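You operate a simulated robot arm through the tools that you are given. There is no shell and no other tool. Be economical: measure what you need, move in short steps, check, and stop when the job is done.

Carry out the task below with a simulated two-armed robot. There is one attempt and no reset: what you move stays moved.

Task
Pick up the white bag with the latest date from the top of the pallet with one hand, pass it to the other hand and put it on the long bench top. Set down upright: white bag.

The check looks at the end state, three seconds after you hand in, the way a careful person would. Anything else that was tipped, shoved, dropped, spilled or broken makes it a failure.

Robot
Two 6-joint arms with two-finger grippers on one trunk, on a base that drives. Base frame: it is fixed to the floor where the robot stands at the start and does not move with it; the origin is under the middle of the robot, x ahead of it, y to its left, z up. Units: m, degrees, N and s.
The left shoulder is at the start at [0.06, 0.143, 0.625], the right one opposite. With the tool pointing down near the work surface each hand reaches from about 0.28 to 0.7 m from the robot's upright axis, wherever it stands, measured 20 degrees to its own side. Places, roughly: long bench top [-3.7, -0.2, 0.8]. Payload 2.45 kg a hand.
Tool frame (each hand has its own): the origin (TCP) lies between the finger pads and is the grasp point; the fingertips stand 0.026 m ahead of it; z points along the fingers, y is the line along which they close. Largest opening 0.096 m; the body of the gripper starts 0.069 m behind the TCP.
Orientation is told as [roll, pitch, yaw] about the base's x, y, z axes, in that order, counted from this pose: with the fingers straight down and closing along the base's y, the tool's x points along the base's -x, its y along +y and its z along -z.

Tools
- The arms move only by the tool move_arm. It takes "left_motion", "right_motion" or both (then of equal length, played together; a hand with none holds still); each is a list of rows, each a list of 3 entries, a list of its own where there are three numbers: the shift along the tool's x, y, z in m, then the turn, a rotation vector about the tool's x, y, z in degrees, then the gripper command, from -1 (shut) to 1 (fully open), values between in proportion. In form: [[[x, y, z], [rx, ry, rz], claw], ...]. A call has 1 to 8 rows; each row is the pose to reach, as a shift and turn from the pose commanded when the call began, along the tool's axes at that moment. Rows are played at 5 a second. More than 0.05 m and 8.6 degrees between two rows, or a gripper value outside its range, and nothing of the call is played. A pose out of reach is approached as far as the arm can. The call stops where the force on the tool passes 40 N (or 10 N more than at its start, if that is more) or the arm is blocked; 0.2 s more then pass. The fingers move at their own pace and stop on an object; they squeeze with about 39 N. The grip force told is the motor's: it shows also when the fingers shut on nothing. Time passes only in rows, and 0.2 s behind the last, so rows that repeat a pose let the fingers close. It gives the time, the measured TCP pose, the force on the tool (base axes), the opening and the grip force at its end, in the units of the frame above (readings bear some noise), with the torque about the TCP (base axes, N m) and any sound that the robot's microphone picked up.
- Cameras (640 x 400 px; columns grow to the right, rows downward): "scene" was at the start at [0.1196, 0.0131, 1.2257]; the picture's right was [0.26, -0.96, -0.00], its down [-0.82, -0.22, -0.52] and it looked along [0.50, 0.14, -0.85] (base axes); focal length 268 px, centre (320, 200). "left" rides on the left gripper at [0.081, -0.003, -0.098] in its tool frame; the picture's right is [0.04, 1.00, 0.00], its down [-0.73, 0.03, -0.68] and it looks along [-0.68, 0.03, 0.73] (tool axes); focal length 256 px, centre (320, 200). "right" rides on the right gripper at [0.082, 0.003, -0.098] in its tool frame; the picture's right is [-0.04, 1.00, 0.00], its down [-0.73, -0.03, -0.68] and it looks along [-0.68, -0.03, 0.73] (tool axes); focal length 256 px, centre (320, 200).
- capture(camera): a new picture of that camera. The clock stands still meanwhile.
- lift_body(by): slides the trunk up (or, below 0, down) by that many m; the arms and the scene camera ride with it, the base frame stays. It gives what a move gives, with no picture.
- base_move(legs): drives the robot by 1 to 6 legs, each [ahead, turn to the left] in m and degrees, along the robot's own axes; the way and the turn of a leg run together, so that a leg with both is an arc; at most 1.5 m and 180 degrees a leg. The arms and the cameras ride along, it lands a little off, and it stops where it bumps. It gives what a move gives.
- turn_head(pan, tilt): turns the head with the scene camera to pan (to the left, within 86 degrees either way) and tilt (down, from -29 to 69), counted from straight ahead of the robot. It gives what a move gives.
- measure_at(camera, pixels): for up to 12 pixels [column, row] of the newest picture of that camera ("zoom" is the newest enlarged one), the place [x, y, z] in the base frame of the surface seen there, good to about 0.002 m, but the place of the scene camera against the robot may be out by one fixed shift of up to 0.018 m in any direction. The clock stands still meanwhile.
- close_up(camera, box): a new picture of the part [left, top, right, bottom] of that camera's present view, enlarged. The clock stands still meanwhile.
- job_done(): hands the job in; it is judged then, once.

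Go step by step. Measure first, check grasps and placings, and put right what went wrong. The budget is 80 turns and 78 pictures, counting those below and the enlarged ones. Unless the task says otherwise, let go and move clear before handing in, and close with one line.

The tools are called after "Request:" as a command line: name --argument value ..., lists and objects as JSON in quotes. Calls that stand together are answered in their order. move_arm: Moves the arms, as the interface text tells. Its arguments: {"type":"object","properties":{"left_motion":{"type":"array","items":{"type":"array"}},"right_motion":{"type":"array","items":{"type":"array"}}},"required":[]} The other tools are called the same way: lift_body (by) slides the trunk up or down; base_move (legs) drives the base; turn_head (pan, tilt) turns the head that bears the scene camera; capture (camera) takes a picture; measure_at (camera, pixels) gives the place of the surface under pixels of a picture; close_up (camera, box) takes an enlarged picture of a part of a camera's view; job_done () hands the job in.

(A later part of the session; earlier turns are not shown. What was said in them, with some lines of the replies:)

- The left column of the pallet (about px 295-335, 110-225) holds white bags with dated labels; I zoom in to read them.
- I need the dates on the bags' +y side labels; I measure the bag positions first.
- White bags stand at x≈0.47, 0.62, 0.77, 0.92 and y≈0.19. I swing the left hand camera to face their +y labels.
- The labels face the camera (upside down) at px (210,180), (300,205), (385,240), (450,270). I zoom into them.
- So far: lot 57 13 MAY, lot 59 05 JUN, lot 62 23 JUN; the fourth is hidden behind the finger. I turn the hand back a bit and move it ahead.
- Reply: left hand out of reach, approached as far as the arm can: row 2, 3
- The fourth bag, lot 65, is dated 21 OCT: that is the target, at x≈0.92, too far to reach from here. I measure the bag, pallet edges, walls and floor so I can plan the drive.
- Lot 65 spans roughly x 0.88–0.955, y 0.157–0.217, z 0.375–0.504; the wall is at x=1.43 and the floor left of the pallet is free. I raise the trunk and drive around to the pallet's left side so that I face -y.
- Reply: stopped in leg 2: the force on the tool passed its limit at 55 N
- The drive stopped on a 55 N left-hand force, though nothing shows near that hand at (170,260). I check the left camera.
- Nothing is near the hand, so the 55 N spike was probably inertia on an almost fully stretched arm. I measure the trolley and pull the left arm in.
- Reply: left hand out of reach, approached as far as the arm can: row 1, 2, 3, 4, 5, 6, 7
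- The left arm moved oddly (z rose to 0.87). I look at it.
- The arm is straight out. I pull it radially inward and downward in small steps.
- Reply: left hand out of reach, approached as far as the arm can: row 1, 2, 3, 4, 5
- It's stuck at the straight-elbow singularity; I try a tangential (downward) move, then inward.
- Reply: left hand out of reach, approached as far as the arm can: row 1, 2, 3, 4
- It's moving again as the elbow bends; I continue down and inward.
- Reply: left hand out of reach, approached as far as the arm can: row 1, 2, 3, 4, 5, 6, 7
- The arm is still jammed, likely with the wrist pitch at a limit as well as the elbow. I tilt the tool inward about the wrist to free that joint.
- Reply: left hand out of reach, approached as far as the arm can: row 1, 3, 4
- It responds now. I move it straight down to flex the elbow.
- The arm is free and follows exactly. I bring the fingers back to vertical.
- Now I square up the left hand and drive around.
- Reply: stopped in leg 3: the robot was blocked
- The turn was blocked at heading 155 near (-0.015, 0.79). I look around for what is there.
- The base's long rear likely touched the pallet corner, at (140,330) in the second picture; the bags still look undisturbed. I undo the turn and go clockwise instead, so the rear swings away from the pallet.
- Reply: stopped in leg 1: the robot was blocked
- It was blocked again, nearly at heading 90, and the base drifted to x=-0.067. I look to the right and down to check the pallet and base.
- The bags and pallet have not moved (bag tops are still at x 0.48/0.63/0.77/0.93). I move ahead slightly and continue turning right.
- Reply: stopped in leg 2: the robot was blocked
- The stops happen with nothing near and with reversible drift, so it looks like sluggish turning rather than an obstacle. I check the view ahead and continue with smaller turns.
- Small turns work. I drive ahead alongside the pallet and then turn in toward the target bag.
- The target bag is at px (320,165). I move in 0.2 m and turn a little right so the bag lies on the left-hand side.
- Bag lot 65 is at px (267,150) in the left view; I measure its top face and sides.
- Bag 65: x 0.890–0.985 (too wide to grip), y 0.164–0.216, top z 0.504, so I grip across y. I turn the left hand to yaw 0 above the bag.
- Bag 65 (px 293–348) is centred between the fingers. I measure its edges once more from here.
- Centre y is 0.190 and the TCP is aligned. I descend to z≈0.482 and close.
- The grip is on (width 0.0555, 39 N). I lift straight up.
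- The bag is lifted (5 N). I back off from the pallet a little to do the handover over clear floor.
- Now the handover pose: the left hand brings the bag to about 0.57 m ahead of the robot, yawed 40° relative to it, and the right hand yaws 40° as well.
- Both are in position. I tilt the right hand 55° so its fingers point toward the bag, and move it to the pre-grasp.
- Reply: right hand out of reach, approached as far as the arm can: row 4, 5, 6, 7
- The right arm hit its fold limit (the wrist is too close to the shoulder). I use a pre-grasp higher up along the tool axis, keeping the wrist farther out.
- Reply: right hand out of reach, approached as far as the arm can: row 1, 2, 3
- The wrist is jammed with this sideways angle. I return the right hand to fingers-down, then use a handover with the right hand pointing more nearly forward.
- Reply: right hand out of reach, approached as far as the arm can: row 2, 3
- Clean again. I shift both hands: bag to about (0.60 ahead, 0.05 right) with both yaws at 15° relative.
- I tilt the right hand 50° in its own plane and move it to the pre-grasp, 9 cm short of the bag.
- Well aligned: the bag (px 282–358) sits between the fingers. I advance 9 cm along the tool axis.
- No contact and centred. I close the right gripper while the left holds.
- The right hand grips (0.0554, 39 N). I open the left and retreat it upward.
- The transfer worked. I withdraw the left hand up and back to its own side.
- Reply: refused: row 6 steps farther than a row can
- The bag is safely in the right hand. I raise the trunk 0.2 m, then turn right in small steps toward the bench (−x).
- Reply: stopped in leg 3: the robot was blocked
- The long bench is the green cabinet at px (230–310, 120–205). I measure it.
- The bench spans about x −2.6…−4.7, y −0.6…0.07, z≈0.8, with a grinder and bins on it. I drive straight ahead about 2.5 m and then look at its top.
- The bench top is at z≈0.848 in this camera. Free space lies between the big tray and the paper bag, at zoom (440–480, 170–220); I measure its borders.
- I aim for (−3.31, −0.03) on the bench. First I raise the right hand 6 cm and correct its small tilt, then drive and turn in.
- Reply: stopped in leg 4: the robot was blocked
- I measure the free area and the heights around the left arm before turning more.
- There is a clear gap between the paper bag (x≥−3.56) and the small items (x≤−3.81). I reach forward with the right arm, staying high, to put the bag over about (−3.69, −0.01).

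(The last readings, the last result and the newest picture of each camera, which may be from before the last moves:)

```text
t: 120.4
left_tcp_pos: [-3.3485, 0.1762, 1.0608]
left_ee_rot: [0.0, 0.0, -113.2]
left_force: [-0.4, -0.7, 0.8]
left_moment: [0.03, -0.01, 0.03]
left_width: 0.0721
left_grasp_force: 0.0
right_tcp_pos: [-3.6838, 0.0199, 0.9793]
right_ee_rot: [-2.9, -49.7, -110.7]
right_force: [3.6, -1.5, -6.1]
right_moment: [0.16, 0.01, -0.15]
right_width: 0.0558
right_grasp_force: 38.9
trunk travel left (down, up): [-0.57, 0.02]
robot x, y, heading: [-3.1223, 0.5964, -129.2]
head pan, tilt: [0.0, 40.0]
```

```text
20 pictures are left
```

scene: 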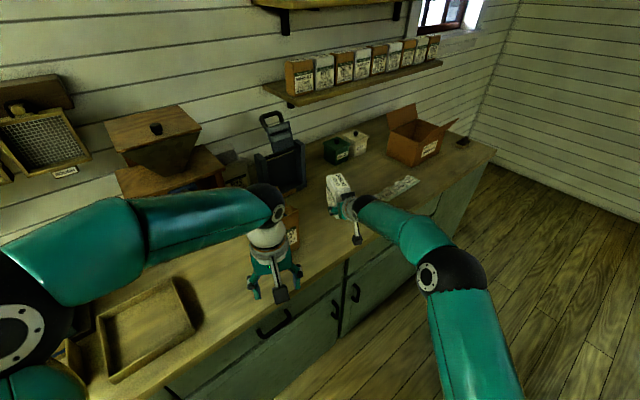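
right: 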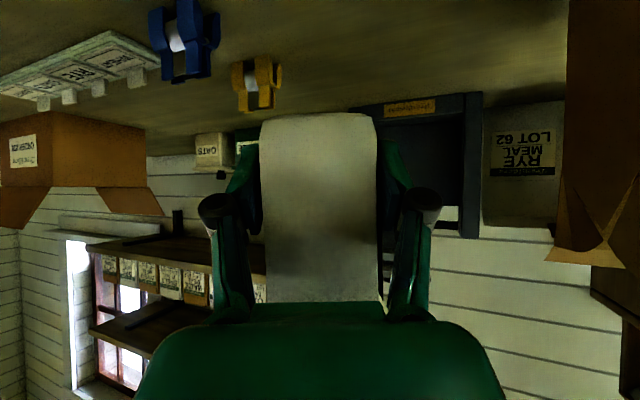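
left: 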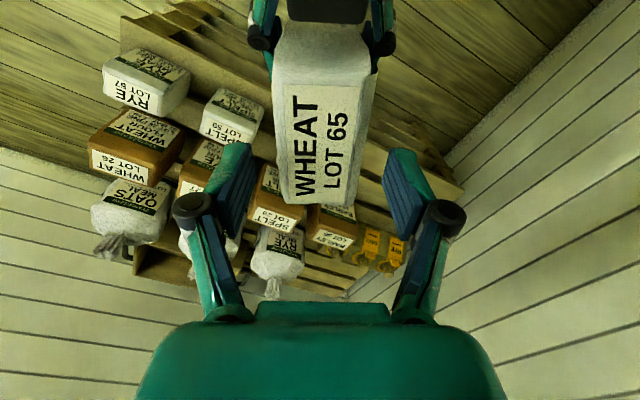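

The orientation reads slightly off (roll −2.9) with a 3.6 N side force. I let it settle and measure the bench from the right camera.

Request:
move_arm --right_motion '[[[0, 0, 0], [0, 0, 0], -1], [[0, 0, 0], [0, 0, 0], -1]]'

Request:
measure_at --camera "right" --pixels '[[320, 60], [258, 85], [183, 45], [320, 125], [290, 200], [350, 200], [420, 60], [560, 200], [320, 290], [320, 15], [400, 90], [275, 125]]'

```text
t: 121.0
left_tcp_pos: [-3.3456, 0.1758, 1.0619]
left_ee_rot: [0.0, 0.0, -113.2]
left_force: [0.1, 0.0, 0.9]
left_moment: [0.02, 0.01, -0.02]
left_width: 0.0721
left_grasp_force: 0.0
right_tcp_pos: [-3.6818, 0.0193, 0.981]
right_ee_rot: [-0.1, -49.9, -113.4]
right_force: [0.7, -0.4, -5.2]
right_moment: [0.16, -0.07, -0.03]
right_width: 0.0556
right_grasp_force: 39.1
trunk travel left (down, up): [-0.57, 0.02]
robot x, y, heading: [-3.123, 0.5935, -129.0]
head pan, tilt: [0.0, 40.0]
```

```text
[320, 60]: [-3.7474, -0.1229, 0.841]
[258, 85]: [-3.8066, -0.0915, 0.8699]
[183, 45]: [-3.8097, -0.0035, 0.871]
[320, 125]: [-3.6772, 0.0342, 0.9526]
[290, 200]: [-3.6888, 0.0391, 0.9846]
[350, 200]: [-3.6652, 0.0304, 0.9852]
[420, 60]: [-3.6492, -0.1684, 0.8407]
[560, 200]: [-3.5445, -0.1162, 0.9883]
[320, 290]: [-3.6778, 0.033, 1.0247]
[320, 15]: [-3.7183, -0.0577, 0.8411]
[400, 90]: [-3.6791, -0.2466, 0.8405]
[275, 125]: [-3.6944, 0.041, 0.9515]
```

It has settled upright. The bench is at z=0.841 and the bag bottom at ≈0.947, so I lower about 10 cm, then touch down gently.

Request:
move_arm --right_motion '[[[0.0268, 0, 0.0225], [0, 0, 0], -1], [[0.0536, 0, 0.0451], [0, 0, 0], -1], [[0.0727, 0, 0.0612], [0, 0, 0], -1], [[0.0765, 0, 0.0644], [0, 0, 0], -1], [[0.0765, 0, 0.0644], [0, 0, 0], -1]]'

Request:
capture --camera "right"

```text
t: 122.2
left_tcp_pos: [-3.3457, 0.176, 1.062]
left_ee_rot: [0.0, 0.0, -113.2]
left_force: [-0.7, -0.7, 0.5]
left_moment: [-0.02, 0.02, 0.0]
left_width: 0.0721
left_grasp_force: 0.1
right_tcp_pos: [-3.681, 0.0203, 0.8796]
right_ee_rot: [-0.1, -49.9, -113.3]
right_force: [-0.2, 0.6, -5.4]
right_moment: [0.18, -0.09, -0.06]
right_width: 0.0555
right_grasp_force: 39.3
trunk travel left (down, up): [-0.57, 0.02]
robot x, y, heading: [-3.1234, 0.5942, -129.4]
head pan, tilt: [0.0, 40.0]
```

```text
19 pictures are left
```

right: 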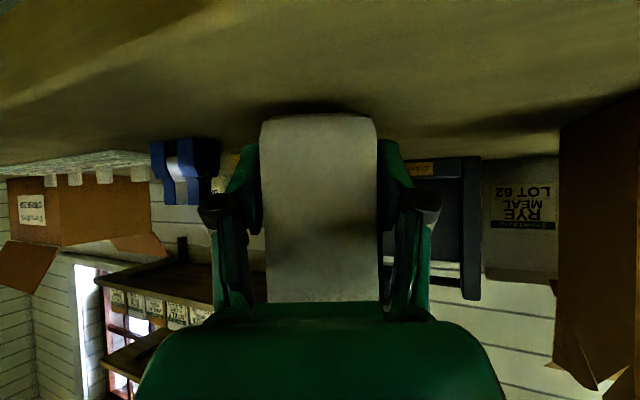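

About 5 mm is left; I lower in 2 mm steps.

Request:
move_arm --right_motion '[[[0.0015, 0, 0.0013], [0, 0, 0], -1], [[0.003, 0, 0.0026], [0, 0, 0], -1], [[0.0038, 0, 0.0032], [0, 0, 0], -1], [[0.0042, 0, 0.0035], [0, 0, 0], -1], [[0.0042, 0, 0.0035], [0, 0, 0], -1]]'

```text
t: 123.4
left_tcp_pos: [-3.3465, 0.1756, 1.0614]
left_ee_rot: [0.0, 0.1, -113.2]
left_force: [0.8, 0.2, -1.0]
left_moment: [-0.01, -0.02, -0.04]
left_width: 0.0718
left_grasp_force: 0.1
right_tcp_pos: [-3.6793, 0.0184, 0.8747]
right_ee_rot: [-0.1, -50.0, -113.4]
right_force: [-0.1, -0.4, -5.1]
right_moment: [0.16, -0.07, 0.05]
right_width: 0.0554
right_grasp_force: 38.7
trunk travel left (down, up): [-0.57, 0.02]
robot x, y, heading: [-3.1245, 0.5935, -129.1]
head pan, tilt: [0.0, 40.0]
```

Still no contact (−5.1 N). I continue 1–1.5 mm at a time.

Request:
move_arm --right_motion '[[[0.0008, 0, 0.0006], [0, 0, 0], -1], [[0.0015, 0, 0.0013], [0, 0, 0], -1], [[0.0015, 0, 0.0013], [0, 0, 0], -1]]'

Request:
close_up --camera "right" --box '[220, 80, 420, 200]'

```text
t: 124.2
left_tcp_pos: [-3.3467, 0.1758, 1.0616]
left_ee_rot: [0.0, 0.0, -113.2]
left_force: [0.4, 0.4, 0.4]
left_moment: [0.02, -0.01, 0.0]
left_width: 0.0717
left_grasp_force: 0.1
right_tcp_pos: [-3.6816, 0.0189, 0.8727]
right_ee_rot: [-0.2, -50.0, -113.2]
right_force: [0.3, -0.3, -3.2]
right_moment: [-0.04, -0.06, -0.01]
right_width: 0.0553
right_grasp_force: 38.4
trunk travel left (down, up): [-0.57, 0.02]
robot x, y, heading: [-3.1216, 0.5952, -129.1]
head pan, tilt: [0.0, 40.0]
```

```text
3.20 times, centred on (320, 140) of right
```

zoom: 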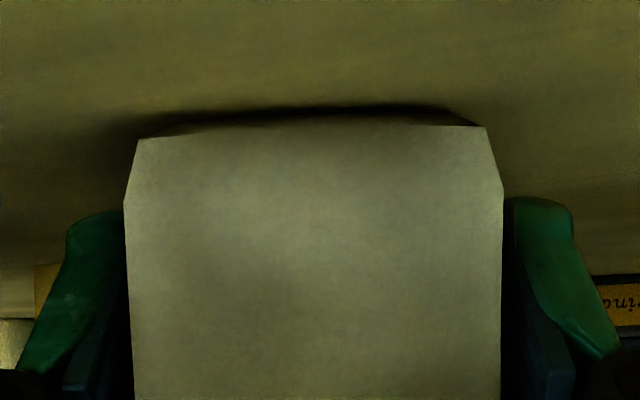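

Contact begins (force −3.2 N). I go 1.5 mm more, then open slowly.

Request:
move_arm --right_motion '[[[0.0005, 0, 0.0004], [0, 0, 0], -1], [[0.001, 0, 0.0008], [0, 0, 0], -1], [[0.001, 0, 0.0008], [0, 0, 0], -1]]'

```text
t: 125.0
left_tcp_pos: [-3.3467, 0.1761, 1.0625]
left_ee_rot: [0.0, -0.1, -113.3]
left_force: [-0.1, -0.7, 0.2]
left_moment: [-0.03, 0.0, 0.0]
left_width: 0.0723
left_grasp_force: 0.1
right_tcp_pos: [-3.681, 0.0185, 0.8732]
right_ee_rot: [-0.2, -50.1, -113.4]
right_force: [-0.6, 1.7, 2.1]
right_moment: [-0.37, 0.07, -0.15]
right_width: 0.0555
right_grasp_force: 39.3
trunk travel left (down, up): [-0.57, 0.02]
robot x, y, heading: [-3.123, 0.5905, -129.3]
head pan, tilt: [0.0, 40.0]
```

The bench now supports it. I release and check.

Request:
move_arm --right_motion '[[[0, 0, 0], [0, 0, 0], 0.3], [[0, 0, 0], [0, 0, 0], 0.6], [[0, 0, 0], [0, 0, 0], 0.9], [[0, 0, 0], [0, 0, 0], 0.9], [[0, 0, 0], [0, 0, 0], 0.9]]'

Request:
capture --camera "right"

```text
t: 126.2
left_tcp_pos: [-3.3467, 0.1765, 1.0622]
left_ee_rot: [-0.1, 0.0, -113.2]
left_force: [-0.1, 0.3, 0.0]
left_moment: [0.04, 0.0, -0.01]
left_width: 0.0721
left_grasp_force: 0.1
right_tcp_pos: [-3.6799, 0.0181, 0.8725]
right_ee_rot: [-0.2, -49.9, -113.3]
right_force: [0.6, -0.3, 0.2]
right_moment: [0.02, -0.02, 0.01]
right_width: 0.0912
right_grasp_force: 0.1
trunk travel left (down, up): [-0.57, 0.02]
robot x, y, heading: [-3.1253, 0.5935, -129.1]
head pan, tilt: [0.0, 40.0]
```

```text
17 pictures are left
```

right: 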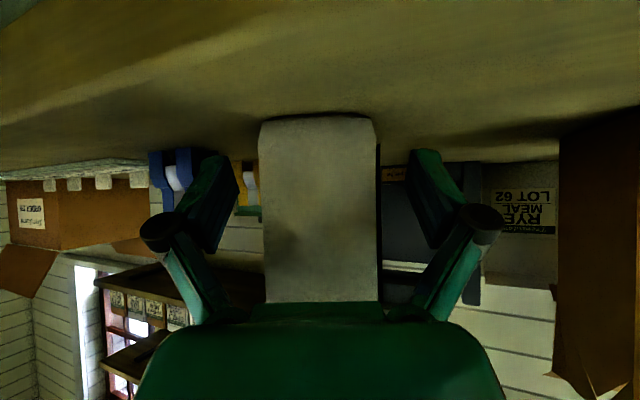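

The bag stands upright with clearance on both sides. I withdraw along the tool axis.

Request:
move_arm --right_motion '[[[0, 0, -0.02], [0, 0, 0], 0.9], [[0, 0, -0.06], [0, 0, 0], 0.9], [[0, 0, -0.1], [0, 0, 0], 0.9], [[0, 0, -0.14], [0, 0, 0], 0.9], [[0, 0, -0.18], [0, 0, 0], 0.9]]'

Request:
capture --camera "right"

Request:
capture --camera "scene"

```text
t: 127.4
left_tcp_pos: [-3.3456, 0.1768, 1.0628]
left_ee_rot: [0.0, -0.1, -113.2]
left_force: [0.4, 0.2, 0.3]
left_moment: [-0.04, 0.03, -0.01]
left_width: 0.072
left_grasp_force: 0.0
right_tcp_pos: [-3.6249, 0.1456, 0.9894]
right_ee_rot: [-0.2, -50.0, -113.3]
right_force: [1.3, -0.3, -0.3]
right_moment: [0.01, -0.01, 0.01]
right_width: 0.0912
right_grasp_force: 0.1
trunk travel left (down, up): [-0.57, 0.02]
robot x, y, heading: [-3.1239, 0.5944, -129.4]
head pan, tilt: [0.0, 40.0]
```

```text
16 pictures are left
```

right: 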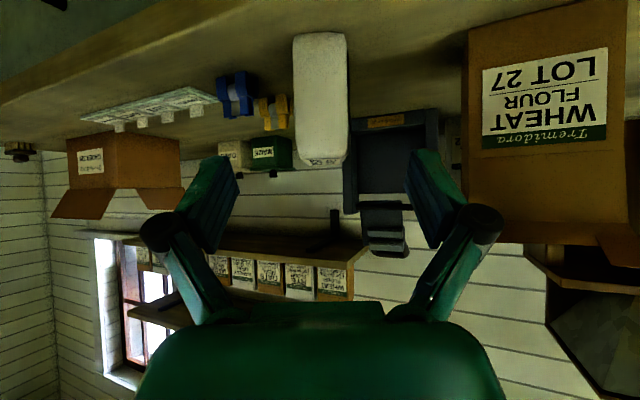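

```text
15 pictures are left
```

scene: 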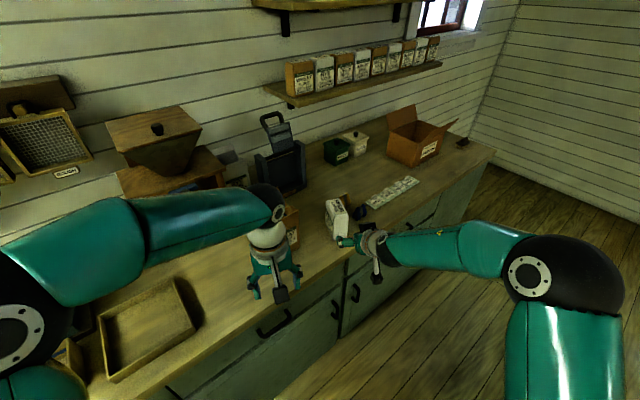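

The white bag (lot 65, 21 OCT) stands upright on the bench at px (337,218), nothing around it has moved, and both hands are clear. I hand in.

Request:
job_done

```text
The job is handed in.
```

The white bag with the latest date (lot 65, 21 OCT) was lifted with the left hand, passed to the right hand and set upright on the long bench top.
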